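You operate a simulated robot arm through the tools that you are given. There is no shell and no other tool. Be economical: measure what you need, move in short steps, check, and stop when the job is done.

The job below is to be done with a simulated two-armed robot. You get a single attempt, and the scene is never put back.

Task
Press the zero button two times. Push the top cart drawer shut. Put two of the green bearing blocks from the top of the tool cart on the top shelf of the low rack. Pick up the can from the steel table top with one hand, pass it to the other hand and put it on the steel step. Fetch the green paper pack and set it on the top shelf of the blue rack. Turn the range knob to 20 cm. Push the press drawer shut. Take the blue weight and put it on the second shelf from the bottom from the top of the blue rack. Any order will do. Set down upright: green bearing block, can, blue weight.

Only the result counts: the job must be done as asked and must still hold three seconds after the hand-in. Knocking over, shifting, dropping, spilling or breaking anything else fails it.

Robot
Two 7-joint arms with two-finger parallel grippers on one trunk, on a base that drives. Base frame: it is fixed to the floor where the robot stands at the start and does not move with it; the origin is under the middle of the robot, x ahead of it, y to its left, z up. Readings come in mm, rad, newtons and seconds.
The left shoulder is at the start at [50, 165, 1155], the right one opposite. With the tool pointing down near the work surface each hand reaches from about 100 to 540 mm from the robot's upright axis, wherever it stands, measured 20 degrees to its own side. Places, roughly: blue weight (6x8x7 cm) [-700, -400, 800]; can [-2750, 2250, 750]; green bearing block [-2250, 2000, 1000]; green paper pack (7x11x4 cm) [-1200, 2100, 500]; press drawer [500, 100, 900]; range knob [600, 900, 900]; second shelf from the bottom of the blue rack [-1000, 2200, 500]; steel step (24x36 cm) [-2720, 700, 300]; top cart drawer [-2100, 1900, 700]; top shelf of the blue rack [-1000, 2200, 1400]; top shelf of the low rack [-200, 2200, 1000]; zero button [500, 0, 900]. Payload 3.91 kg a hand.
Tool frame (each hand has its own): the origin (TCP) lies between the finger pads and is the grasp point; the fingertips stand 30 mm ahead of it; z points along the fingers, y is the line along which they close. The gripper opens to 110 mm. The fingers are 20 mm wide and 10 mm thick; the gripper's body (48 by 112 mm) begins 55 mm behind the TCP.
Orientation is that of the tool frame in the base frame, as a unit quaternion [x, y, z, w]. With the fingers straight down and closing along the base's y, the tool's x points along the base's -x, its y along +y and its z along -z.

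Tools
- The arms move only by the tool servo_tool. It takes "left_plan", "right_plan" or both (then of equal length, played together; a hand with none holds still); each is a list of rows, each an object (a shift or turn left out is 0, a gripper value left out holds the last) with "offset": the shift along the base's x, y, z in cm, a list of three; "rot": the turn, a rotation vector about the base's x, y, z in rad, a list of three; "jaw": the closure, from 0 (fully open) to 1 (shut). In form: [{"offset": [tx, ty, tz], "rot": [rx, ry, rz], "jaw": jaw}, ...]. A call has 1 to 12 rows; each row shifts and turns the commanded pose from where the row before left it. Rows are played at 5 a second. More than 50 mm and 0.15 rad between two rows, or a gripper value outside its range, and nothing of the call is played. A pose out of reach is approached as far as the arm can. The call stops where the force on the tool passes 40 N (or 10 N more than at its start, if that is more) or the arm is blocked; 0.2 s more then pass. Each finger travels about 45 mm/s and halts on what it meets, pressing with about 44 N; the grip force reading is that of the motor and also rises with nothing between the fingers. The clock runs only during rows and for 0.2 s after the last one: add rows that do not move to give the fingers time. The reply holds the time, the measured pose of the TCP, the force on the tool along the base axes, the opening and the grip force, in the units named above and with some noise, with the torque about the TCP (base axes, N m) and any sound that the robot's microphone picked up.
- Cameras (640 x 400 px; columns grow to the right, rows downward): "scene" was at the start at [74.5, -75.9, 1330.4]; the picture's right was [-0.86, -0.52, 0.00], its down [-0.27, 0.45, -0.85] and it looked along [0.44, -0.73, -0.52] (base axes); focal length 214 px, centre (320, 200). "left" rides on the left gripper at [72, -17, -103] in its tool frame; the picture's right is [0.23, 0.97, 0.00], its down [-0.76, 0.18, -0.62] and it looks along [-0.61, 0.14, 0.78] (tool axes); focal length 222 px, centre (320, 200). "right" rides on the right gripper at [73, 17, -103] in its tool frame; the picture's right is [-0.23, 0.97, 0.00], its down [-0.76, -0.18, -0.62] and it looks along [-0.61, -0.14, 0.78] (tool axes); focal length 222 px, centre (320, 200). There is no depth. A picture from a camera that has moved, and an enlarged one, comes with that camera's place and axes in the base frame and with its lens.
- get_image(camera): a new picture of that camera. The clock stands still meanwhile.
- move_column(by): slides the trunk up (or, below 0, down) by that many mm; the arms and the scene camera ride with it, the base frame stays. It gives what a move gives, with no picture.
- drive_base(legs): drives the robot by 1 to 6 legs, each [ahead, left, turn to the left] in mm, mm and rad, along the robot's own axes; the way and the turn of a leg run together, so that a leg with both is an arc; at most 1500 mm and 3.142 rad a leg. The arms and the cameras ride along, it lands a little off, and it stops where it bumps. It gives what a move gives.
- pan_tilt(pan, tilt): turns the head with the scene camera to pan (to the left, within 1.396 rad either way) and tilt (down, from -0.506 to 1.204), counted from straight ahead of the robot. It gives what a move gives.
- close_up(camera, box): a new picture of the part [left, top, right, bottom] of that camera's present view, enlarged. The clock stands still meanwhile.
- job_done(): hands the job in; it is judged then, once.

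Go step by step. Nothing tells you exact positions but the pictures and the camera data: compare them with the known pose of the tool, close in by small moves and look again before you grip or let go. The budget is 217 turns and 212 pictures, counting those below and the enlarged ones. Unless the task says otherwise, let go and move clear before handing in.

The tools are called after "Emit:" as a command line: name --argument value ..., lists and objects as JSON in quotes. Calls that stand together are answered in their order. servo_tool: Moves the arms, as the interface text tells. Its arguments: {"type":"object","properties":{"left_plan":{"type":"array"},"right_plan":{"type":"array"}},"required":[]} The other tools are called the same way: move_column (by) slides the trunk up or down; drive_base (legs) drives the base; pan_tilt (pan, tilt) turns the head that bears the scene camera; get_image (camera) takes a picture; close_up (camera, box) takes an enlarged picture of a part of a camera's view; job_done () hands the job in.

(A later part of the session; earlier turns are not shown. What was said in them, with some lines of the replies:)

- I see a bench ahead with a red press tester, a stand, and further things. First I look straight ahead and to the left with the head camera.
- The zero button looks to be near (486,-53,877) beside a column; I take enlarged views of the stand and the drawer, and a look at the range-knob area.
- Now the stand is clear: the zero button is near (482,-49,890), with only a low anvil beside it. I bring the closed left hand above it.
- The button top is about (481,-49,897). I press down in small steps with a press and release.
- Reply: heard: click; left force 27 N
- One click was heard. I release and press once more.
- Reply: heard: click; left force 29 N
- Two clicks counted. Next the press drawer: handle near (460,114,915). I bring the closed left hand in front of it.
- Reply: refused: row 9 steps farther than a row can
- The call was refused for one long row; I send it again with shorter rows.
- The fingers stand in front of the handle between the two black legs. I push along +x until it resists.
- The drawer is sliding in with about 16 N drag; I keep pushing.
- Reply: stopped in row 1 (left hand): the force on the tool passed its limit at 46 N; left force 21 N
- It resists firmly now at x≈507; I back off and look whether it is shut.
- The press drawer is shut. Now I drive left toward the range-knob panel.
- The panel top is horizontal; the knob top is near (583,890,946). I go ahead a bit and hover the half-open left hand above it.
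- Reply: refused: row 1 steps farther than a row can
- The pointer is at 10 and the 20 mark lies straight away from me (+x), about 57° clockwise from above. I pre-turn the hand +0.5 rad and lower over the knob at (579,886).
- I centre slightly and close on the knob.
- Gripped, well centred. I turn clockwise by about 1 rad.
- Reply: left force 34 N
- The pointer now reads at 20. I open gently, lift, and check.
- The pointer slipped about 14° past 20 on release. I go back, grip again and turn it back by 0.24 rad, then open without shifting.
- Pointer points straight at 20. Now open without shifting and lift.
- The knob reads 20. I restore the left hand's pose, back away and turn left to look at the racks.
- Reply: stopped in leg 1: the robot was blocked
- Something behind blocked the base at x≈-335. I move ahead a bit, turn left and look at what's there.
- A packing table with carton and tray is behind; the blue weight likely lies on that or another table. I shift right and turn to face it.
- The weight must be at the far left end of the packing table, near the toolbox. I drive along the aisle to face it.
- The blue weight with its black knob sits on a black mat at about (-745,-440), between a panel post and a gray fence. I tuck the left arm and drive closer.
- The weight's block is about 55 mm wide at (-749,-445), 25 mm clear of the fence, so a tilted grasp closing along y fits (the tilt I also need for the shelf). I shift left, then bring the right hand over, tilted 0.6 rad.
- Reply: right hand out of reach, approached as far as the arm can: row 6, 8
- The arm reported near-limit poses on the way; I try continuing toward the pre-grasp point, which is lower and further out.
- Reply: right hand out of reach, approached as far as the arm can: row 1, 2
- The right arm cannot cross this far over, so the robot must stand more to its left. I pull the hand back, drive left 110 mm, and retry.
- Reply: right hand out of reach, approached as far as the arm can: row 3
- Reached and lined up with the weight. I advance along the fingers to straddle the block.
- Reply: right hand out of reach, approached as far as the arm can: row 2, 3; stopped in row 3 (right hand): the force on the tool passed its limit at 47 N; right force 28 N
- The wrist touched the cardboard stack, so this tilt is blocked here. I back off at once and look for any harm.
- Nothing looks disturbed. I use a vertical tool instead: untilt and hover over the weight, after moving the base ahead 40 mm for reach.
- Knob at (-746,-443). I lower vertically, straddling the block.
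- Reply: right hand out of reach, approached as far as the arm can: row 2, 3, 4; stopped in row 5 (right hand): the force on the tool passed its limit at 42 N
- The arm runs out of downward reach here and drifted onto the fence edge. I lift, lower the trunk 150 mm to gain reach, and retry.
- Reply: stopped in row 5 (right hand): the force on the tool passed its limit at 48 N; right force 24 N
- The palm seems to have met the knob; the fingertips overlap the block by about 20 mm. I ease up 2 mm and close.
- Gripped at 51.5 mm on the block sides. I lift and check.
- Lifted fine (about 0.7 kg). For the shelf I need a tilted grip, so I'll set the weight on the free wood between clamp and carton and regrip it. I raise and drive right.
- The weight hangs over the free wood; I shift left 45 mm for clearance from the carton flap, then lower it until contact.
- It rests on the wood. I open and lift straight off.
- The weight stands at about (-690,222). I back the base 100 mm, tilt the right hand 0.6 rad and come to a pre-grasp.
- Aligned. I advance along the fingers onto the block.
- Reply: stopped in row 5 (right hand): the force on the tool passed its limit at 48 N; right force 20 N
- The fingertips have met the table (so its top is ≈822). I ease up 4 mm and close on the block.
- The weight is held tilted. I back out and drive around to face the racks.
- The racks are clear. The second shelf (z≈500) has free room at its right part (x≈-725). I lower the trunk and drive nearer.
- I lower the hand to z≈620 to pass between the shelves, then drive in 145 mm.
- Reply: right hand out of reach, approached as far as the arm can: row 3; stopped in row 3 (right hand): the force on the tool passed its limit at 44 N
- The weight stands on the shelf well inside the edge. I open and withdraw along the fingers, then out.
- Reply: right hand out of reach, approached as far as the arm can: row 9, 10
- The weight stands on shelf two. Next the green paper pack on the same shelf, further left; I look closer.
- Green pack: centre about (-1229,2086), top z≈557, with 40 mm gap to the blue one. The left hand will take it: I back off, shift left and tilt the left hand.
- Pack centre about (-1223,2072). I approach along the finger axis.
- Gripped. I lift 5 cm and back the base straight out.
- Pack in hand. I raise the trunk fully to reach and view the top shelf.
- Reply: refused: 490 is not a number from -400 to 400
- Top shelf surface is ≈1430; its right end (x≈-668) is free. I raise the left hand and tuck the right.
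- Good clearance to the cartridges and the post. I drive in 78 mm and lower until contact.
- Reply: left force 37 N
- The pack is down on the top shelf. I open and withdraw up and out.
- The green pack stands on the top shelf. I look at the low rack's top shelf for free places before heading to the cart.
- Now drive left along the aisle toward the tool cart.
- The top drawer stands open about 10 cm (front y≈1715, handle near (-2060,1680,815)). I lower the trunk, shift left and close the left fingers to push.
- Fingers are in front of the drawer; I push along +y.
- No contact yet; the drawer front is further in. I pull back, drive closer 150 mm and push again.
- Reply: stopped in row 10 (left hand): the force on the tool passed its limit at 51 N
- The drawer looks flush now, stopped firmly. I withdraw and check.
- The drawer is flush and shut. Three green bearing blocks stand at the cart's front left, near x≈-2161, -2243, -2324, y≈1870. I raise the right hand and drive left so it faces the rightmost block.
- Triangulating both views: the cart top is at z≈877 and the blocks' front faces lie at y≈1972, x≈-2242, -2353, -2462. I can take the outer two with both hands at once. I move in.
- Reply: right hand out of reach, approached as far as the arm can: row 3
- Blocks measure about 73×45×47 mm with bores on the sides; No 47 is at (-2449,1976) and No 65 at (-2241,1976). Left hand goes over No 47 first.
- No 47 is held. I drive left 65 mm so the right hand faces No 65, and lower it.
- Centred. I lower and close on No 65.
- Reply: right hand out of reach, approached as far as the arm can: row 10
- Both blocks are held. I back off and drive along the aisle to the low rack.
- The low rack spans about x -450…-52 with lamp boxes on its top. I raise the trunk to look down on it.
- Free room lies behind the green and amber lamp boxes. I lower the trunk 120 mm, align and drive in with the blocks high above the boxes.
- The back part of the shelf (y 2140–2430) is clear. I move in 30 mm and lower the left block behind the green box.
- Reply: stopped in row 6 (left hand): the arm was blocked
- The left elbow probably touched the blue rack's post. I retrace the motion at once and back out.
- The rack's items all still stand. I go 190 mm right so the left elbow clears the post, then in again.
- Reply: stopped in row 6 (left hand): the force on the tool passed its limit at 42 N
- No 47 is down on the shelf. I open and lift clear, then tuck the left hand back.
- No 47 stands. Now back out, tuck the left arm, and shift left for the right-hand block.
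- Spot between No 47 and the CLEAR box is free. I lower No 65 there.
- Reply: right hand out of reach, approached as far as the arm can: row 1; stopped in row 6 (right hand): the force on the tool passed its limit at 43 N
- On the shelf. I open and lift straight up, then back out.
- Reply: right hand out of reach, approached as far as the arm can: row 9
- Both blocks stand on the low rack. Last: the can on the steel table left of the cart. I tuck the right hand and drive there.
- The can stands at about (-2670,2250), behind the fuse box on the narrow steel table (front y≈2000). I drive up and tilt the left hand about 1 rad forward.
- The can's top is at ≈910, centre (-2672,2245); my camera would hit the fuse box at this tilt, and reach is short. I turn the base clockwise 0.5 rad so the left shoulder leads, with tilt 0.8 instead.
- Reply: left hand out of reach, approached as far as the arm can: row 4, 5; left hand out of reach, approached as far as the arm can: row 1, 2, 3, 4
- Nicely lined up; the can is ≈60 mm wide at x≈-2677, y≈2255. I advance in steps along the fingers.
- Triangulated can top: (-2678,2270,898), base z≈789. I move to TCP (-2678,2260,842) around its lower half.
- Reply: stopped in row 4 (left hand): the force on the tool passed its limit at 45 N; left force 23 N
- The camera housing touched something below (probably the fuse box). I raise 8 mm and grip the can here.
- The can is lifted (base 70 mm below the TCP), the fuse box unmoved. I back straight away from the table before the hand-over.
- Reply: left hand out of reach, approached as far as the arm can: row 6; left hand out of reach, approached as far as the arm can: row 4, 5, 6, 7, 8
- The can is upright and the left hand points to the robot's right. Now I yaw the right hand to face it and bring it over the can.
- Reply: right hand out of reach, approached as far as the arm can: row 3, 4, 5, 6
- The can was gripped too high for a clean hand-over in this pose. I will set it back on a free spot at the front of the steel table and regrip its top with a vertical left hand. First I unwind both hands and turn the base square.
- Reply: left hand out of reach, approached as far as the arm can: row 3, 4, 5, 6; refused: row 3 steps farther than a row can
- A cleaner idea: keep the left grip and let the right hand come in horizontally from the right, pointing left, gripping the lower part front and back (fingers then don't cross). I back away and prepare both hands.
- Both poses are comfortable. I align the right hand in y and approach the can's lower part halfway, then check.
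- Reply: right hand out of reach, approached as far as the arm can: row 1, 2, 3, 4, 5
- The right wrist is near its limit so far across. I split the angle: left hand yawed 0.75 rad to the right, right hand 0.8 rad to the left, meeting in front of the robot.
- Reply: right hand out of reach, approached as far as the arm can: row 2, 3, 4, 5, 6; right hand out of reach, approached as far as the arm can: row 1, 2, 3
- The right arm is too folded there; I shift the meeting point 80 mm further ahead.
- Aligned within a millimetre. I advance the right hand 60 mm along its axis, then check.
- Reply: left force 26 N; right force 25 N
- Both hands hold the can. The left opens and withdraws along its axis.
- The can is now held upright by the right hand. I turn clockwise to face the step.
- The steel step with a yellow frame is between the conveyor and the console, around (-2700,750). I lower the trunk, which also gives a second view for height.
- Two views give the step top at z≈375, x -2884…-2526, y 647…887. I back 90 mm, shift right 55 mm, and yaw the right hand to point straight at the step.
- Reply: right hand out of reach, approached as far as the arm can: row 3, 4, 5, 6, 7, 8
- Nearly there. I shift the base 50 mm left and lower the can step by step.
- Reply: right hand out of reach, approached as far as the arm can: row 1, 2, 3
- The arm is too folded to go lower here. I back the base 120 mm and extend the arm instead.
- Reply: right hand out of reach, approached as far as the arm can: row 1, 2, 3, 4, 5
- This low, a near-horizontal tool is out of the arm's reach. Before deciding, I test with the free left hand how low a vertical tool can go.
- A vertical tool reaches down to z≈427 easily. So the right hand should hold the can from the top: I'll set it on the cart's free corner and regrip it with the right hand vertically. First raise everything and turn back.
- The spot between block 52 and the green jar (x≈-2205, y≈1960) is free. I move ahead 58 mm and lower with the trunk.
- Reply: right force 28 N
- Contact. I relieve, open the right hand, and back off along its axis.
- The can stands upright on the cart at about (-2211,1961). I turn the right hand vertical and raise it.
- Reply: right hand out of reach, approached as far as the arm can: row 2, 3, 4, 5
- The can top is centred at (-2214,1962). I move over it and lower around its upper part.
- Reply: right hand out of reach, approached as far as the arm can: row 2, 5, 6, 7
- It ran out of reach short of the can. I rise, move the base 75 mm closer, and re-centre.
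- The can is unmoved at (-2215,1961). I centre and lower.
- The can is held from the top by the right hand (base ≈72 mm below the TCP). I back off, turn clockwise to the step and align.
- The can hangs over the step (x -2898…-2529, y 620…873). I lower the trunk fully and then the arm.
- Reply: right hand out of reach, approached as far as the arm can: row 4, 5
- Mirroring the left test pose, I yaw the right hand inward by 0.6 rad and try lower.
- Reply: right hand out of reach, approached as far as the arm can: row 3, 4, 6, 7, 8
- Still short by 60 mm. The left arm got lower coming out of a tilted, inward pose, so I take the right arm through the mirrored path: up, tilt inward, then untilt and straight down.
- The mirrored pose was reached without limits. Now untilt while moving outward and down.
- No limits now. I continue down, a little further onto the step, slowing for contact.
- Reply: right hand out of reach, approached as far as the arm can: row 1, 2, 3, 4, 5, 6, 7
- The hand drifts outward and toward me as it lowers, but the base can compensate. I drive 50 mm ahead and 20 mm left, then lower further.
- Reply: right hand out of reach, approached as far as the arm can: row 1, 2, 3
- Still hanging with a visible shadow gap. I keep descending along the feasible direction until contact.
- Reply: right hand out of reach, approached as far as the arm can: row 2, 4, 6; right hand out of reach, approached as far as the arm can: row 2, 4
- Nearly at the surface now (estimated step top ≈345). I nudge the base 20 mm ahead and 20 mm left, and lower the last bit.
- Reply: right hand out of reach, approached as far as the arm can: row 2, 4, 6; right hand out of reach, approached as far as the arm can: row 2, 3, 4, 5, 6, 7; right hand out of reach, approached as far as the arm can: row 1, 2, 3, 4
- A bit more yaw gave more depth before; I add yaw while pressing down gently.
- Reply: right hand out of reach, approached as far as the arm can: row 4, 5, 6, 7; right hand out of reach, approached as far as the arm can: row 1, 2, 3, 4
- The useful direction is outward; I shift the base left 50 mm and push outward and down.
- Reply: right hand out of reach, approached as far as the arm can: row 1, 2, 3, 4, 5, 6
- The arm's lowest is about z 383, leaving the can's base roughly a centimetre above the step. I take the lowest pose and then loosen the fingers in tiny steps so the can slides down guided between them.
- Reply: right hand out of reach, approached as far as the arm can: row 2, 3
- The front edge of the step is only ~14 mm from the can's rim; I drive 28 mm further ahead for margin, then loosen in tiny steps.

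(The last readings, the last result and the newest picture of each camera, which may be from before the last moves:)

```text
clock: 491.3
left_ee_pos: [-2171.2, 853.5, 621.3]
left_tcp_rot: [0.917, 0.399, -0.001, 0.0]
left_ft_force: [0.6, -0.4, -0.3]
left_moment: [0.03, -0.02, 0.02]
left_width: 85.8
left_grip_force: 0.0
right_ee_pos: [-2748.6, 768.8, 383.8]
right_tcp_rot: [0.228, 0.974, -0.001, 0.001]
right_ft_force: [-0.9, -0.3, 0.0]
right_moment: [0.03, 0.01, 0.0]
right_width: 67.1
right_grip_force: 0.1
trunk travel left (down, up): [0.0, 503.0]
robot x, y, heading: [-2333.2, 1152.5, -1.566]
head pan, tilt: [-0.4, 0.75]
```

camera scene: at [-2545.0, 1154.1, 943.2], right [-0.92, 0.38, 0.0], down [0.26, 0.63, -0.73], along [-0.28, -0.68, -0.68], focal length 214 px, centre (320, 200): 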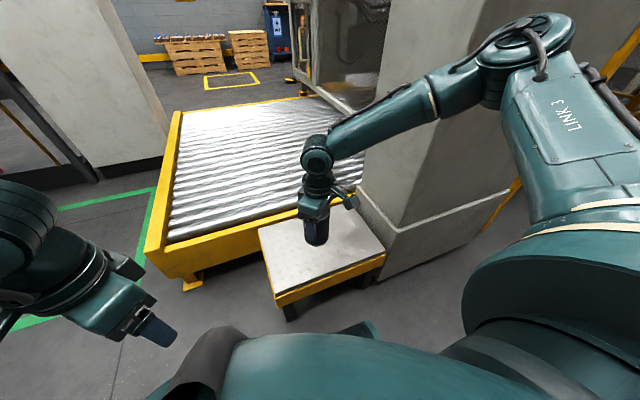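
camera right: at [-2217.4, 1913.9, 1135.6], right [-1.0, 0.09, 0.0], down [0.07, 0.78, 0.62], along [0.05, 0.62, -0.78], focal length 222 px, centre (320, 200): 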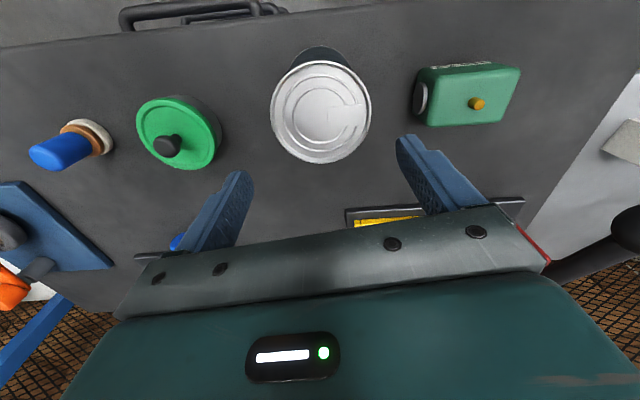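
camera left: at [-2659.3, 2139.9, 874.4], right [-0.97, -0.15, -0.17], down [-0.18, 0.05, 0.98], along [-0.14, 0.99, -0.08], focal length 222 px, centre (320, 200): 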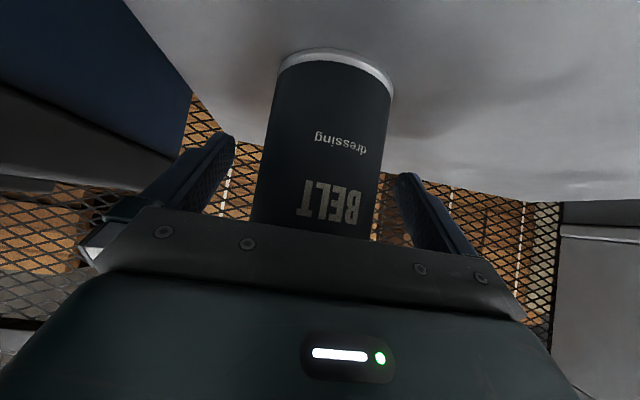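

The can has been let down (force now 0). I look at it before opening further.

Emit:
close_up --camera "right" --box '[180, 40, 480, 240]'

```text
2.00 times, centred on (330, 140) of right
camera zoom: at [-2807.2, 815.8, 488.4], right [0.64, 0.77, 0.0], down [0.6, -0.5, 0.63], along [0.48, -0.4, -0.78], focal length 444 px, centre (300, 320)
```

zoom: 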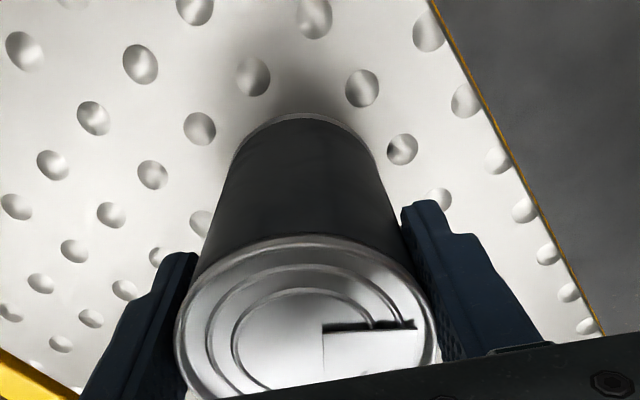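

It stands upright on the step. I open wider and rise straight up with the trunk.

Emit:
servo_tool --right_plan '[{"jaw": 0.37}, {"jaw": 0.34}, {"jaw": 0.28}, {"jaw": 0.2}, {"jaw": 0.12}, {}, {}]'

Emit:
move_column --by 200

Emit:
drive_base --legs '[[-160, 0, 0]]'

Emit:
get_image --camera "scene"

```text
clock: 492.9
left_ee_pos: [-2170.6, 852.2, 621.5]
left_tcp_rot: [0.917, 0.4, -0.001, -0.001]
left_ft_force: [1.2, 0.5, -0.2]
left_moment: [0.01, 0.02, 0.01]
left_width: 85.9
left_grip_force: 0.2
right_ee_pos: [-2749.9, 767.4, 384.9]
right_tcp_rot: [0.227, 0.974, 0.0, 0.001]
right_ft_force: [-0.2, -0.6, 0.2]
right_moment: [-0.04, 0.01, -0.01]
right_width: 96.7
right_grip_force: 0.1
trunk travel left (down, up): [0.0, 503.0]
robot x, y, heading: [-2331.5, 1147.5, -1.57]
head pan, tilt: [-0.4, 0.75]
```

```text
clock: 495.1
left_ee_pos: [-2171.2, 853.7, 821.4]
left_tcp_rot: [0.916, 0.4, -0.002, 0.0]
left_ft_force: [-0.5, 0.4, 0.4]
left_moment: [0.0, 0.03, 0.0]
left_width: 85.9
left_grip_force: 0.1
right_ee_pos: [-2747.4, 770.2, 584.0]
right_tcp_rot: [0.227, 0.974, 0.0, 0.001]
right_ft_force: [-0.4, -0.3, 0.3]
right_moment: [-0.01, -0.01, 0.03]
right_width: 96.8
right_grip_force: 0.0
trunk travel left (down, up): [-200.0, 303.0]
robot x, y, heading: [-2331.3, 1148.4, -1.57]
head pan, tilt: [-0.4, 0.75]
```

```text
clock: 496.5
left_ee_pos: [-2171.6, 1013.0, 821.3]
left_tcp_rot: [0.916, 0.4, -0.001, -0.001]
left_ft_force: [0.5, 0.3, -0.2]
left_moment: [0.03, 0.0, -0.01]
left_width: 85.7
left_grip_force: 0.1
right_ee_pos: [-2748.9, 928.0, 584.4]
right_tcp_rot: [0.227, 0.974, -0.001, 0.0]
right_ft_force: [-0.2, 0.4, 0.1]
right_moment: [-0.03, -0.03, 0.02]
right_width: 96.7
right_grip_force: 0.1
trunk travel left (down, up): [-200.0, 303.0]
robot x, y, heading: [-2335.7, 1312.6, -1.566]
head pan, tilt: [-0.4, 0.75]
```

```text
2 pictures are left
camera scene: at [-2366.9, 1205.3, 1138.2], right [-0.92, 0.38, 0.0], down [0.26, 0.63, -0.73], along [-0.28, -0.68, -0.68], focal length 214 px, centre (320, 200)
```

scene: 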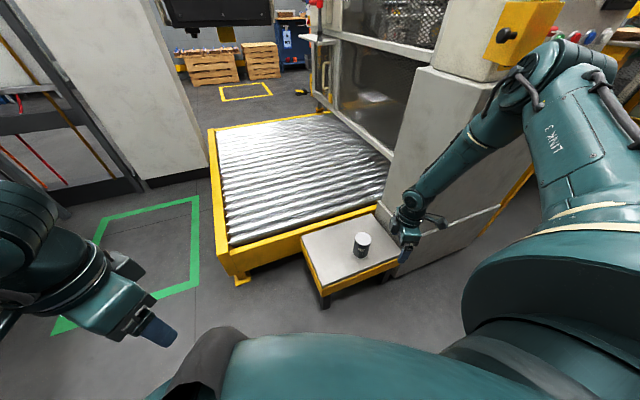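

The can stands upright on the steel step and both hands are clear of everything. I hand the job in.

Emit:
job_done

```text
The job is handed in.
```

I finished all eight parts of the job and handed it in. The hand-in gave no verdict, so what follows is what I saw and felt as I worked:

- **Zero button:** I pressed it twice and heard a click each time.
- **Drawers:** I pushed the press drawer and the top cart drawer in until they stopped. Both looked flush.
- **Range knob:** It first slipped about 14° past the mark, so I turned it back. It now points at 20 cm.
- **Bearing blocks:** No 47 and No 65 stand upright at the back of the low rack's top shelf.
- **Green paper pack:** It is on the right end of the blue rack's top shelf.
- **Blue weight:** It stands upright on the second shelf from the bottom of the blue rack. I set it down once on the packing table on the way, to change my grip.
- **Can:** The left hand picked it up and passed it directly to the right hand. I then stood it on the cart top for a moment to regrip it. It dropped the last centimetre or so onto the steel step between the loosened fingers, and it stands upright there.

I touched other things four times along the way:

- The base bumped the packing table while reversing.
- A finger or the wrist pressed the fence or cardboard stack beside the weight.
- The left elbow seems to have pressed the blue rack's post.
- The hand camera touched something on the steel table, probably the fuse box.

Nothing looked moved or knocked over in the pictures afterwards.
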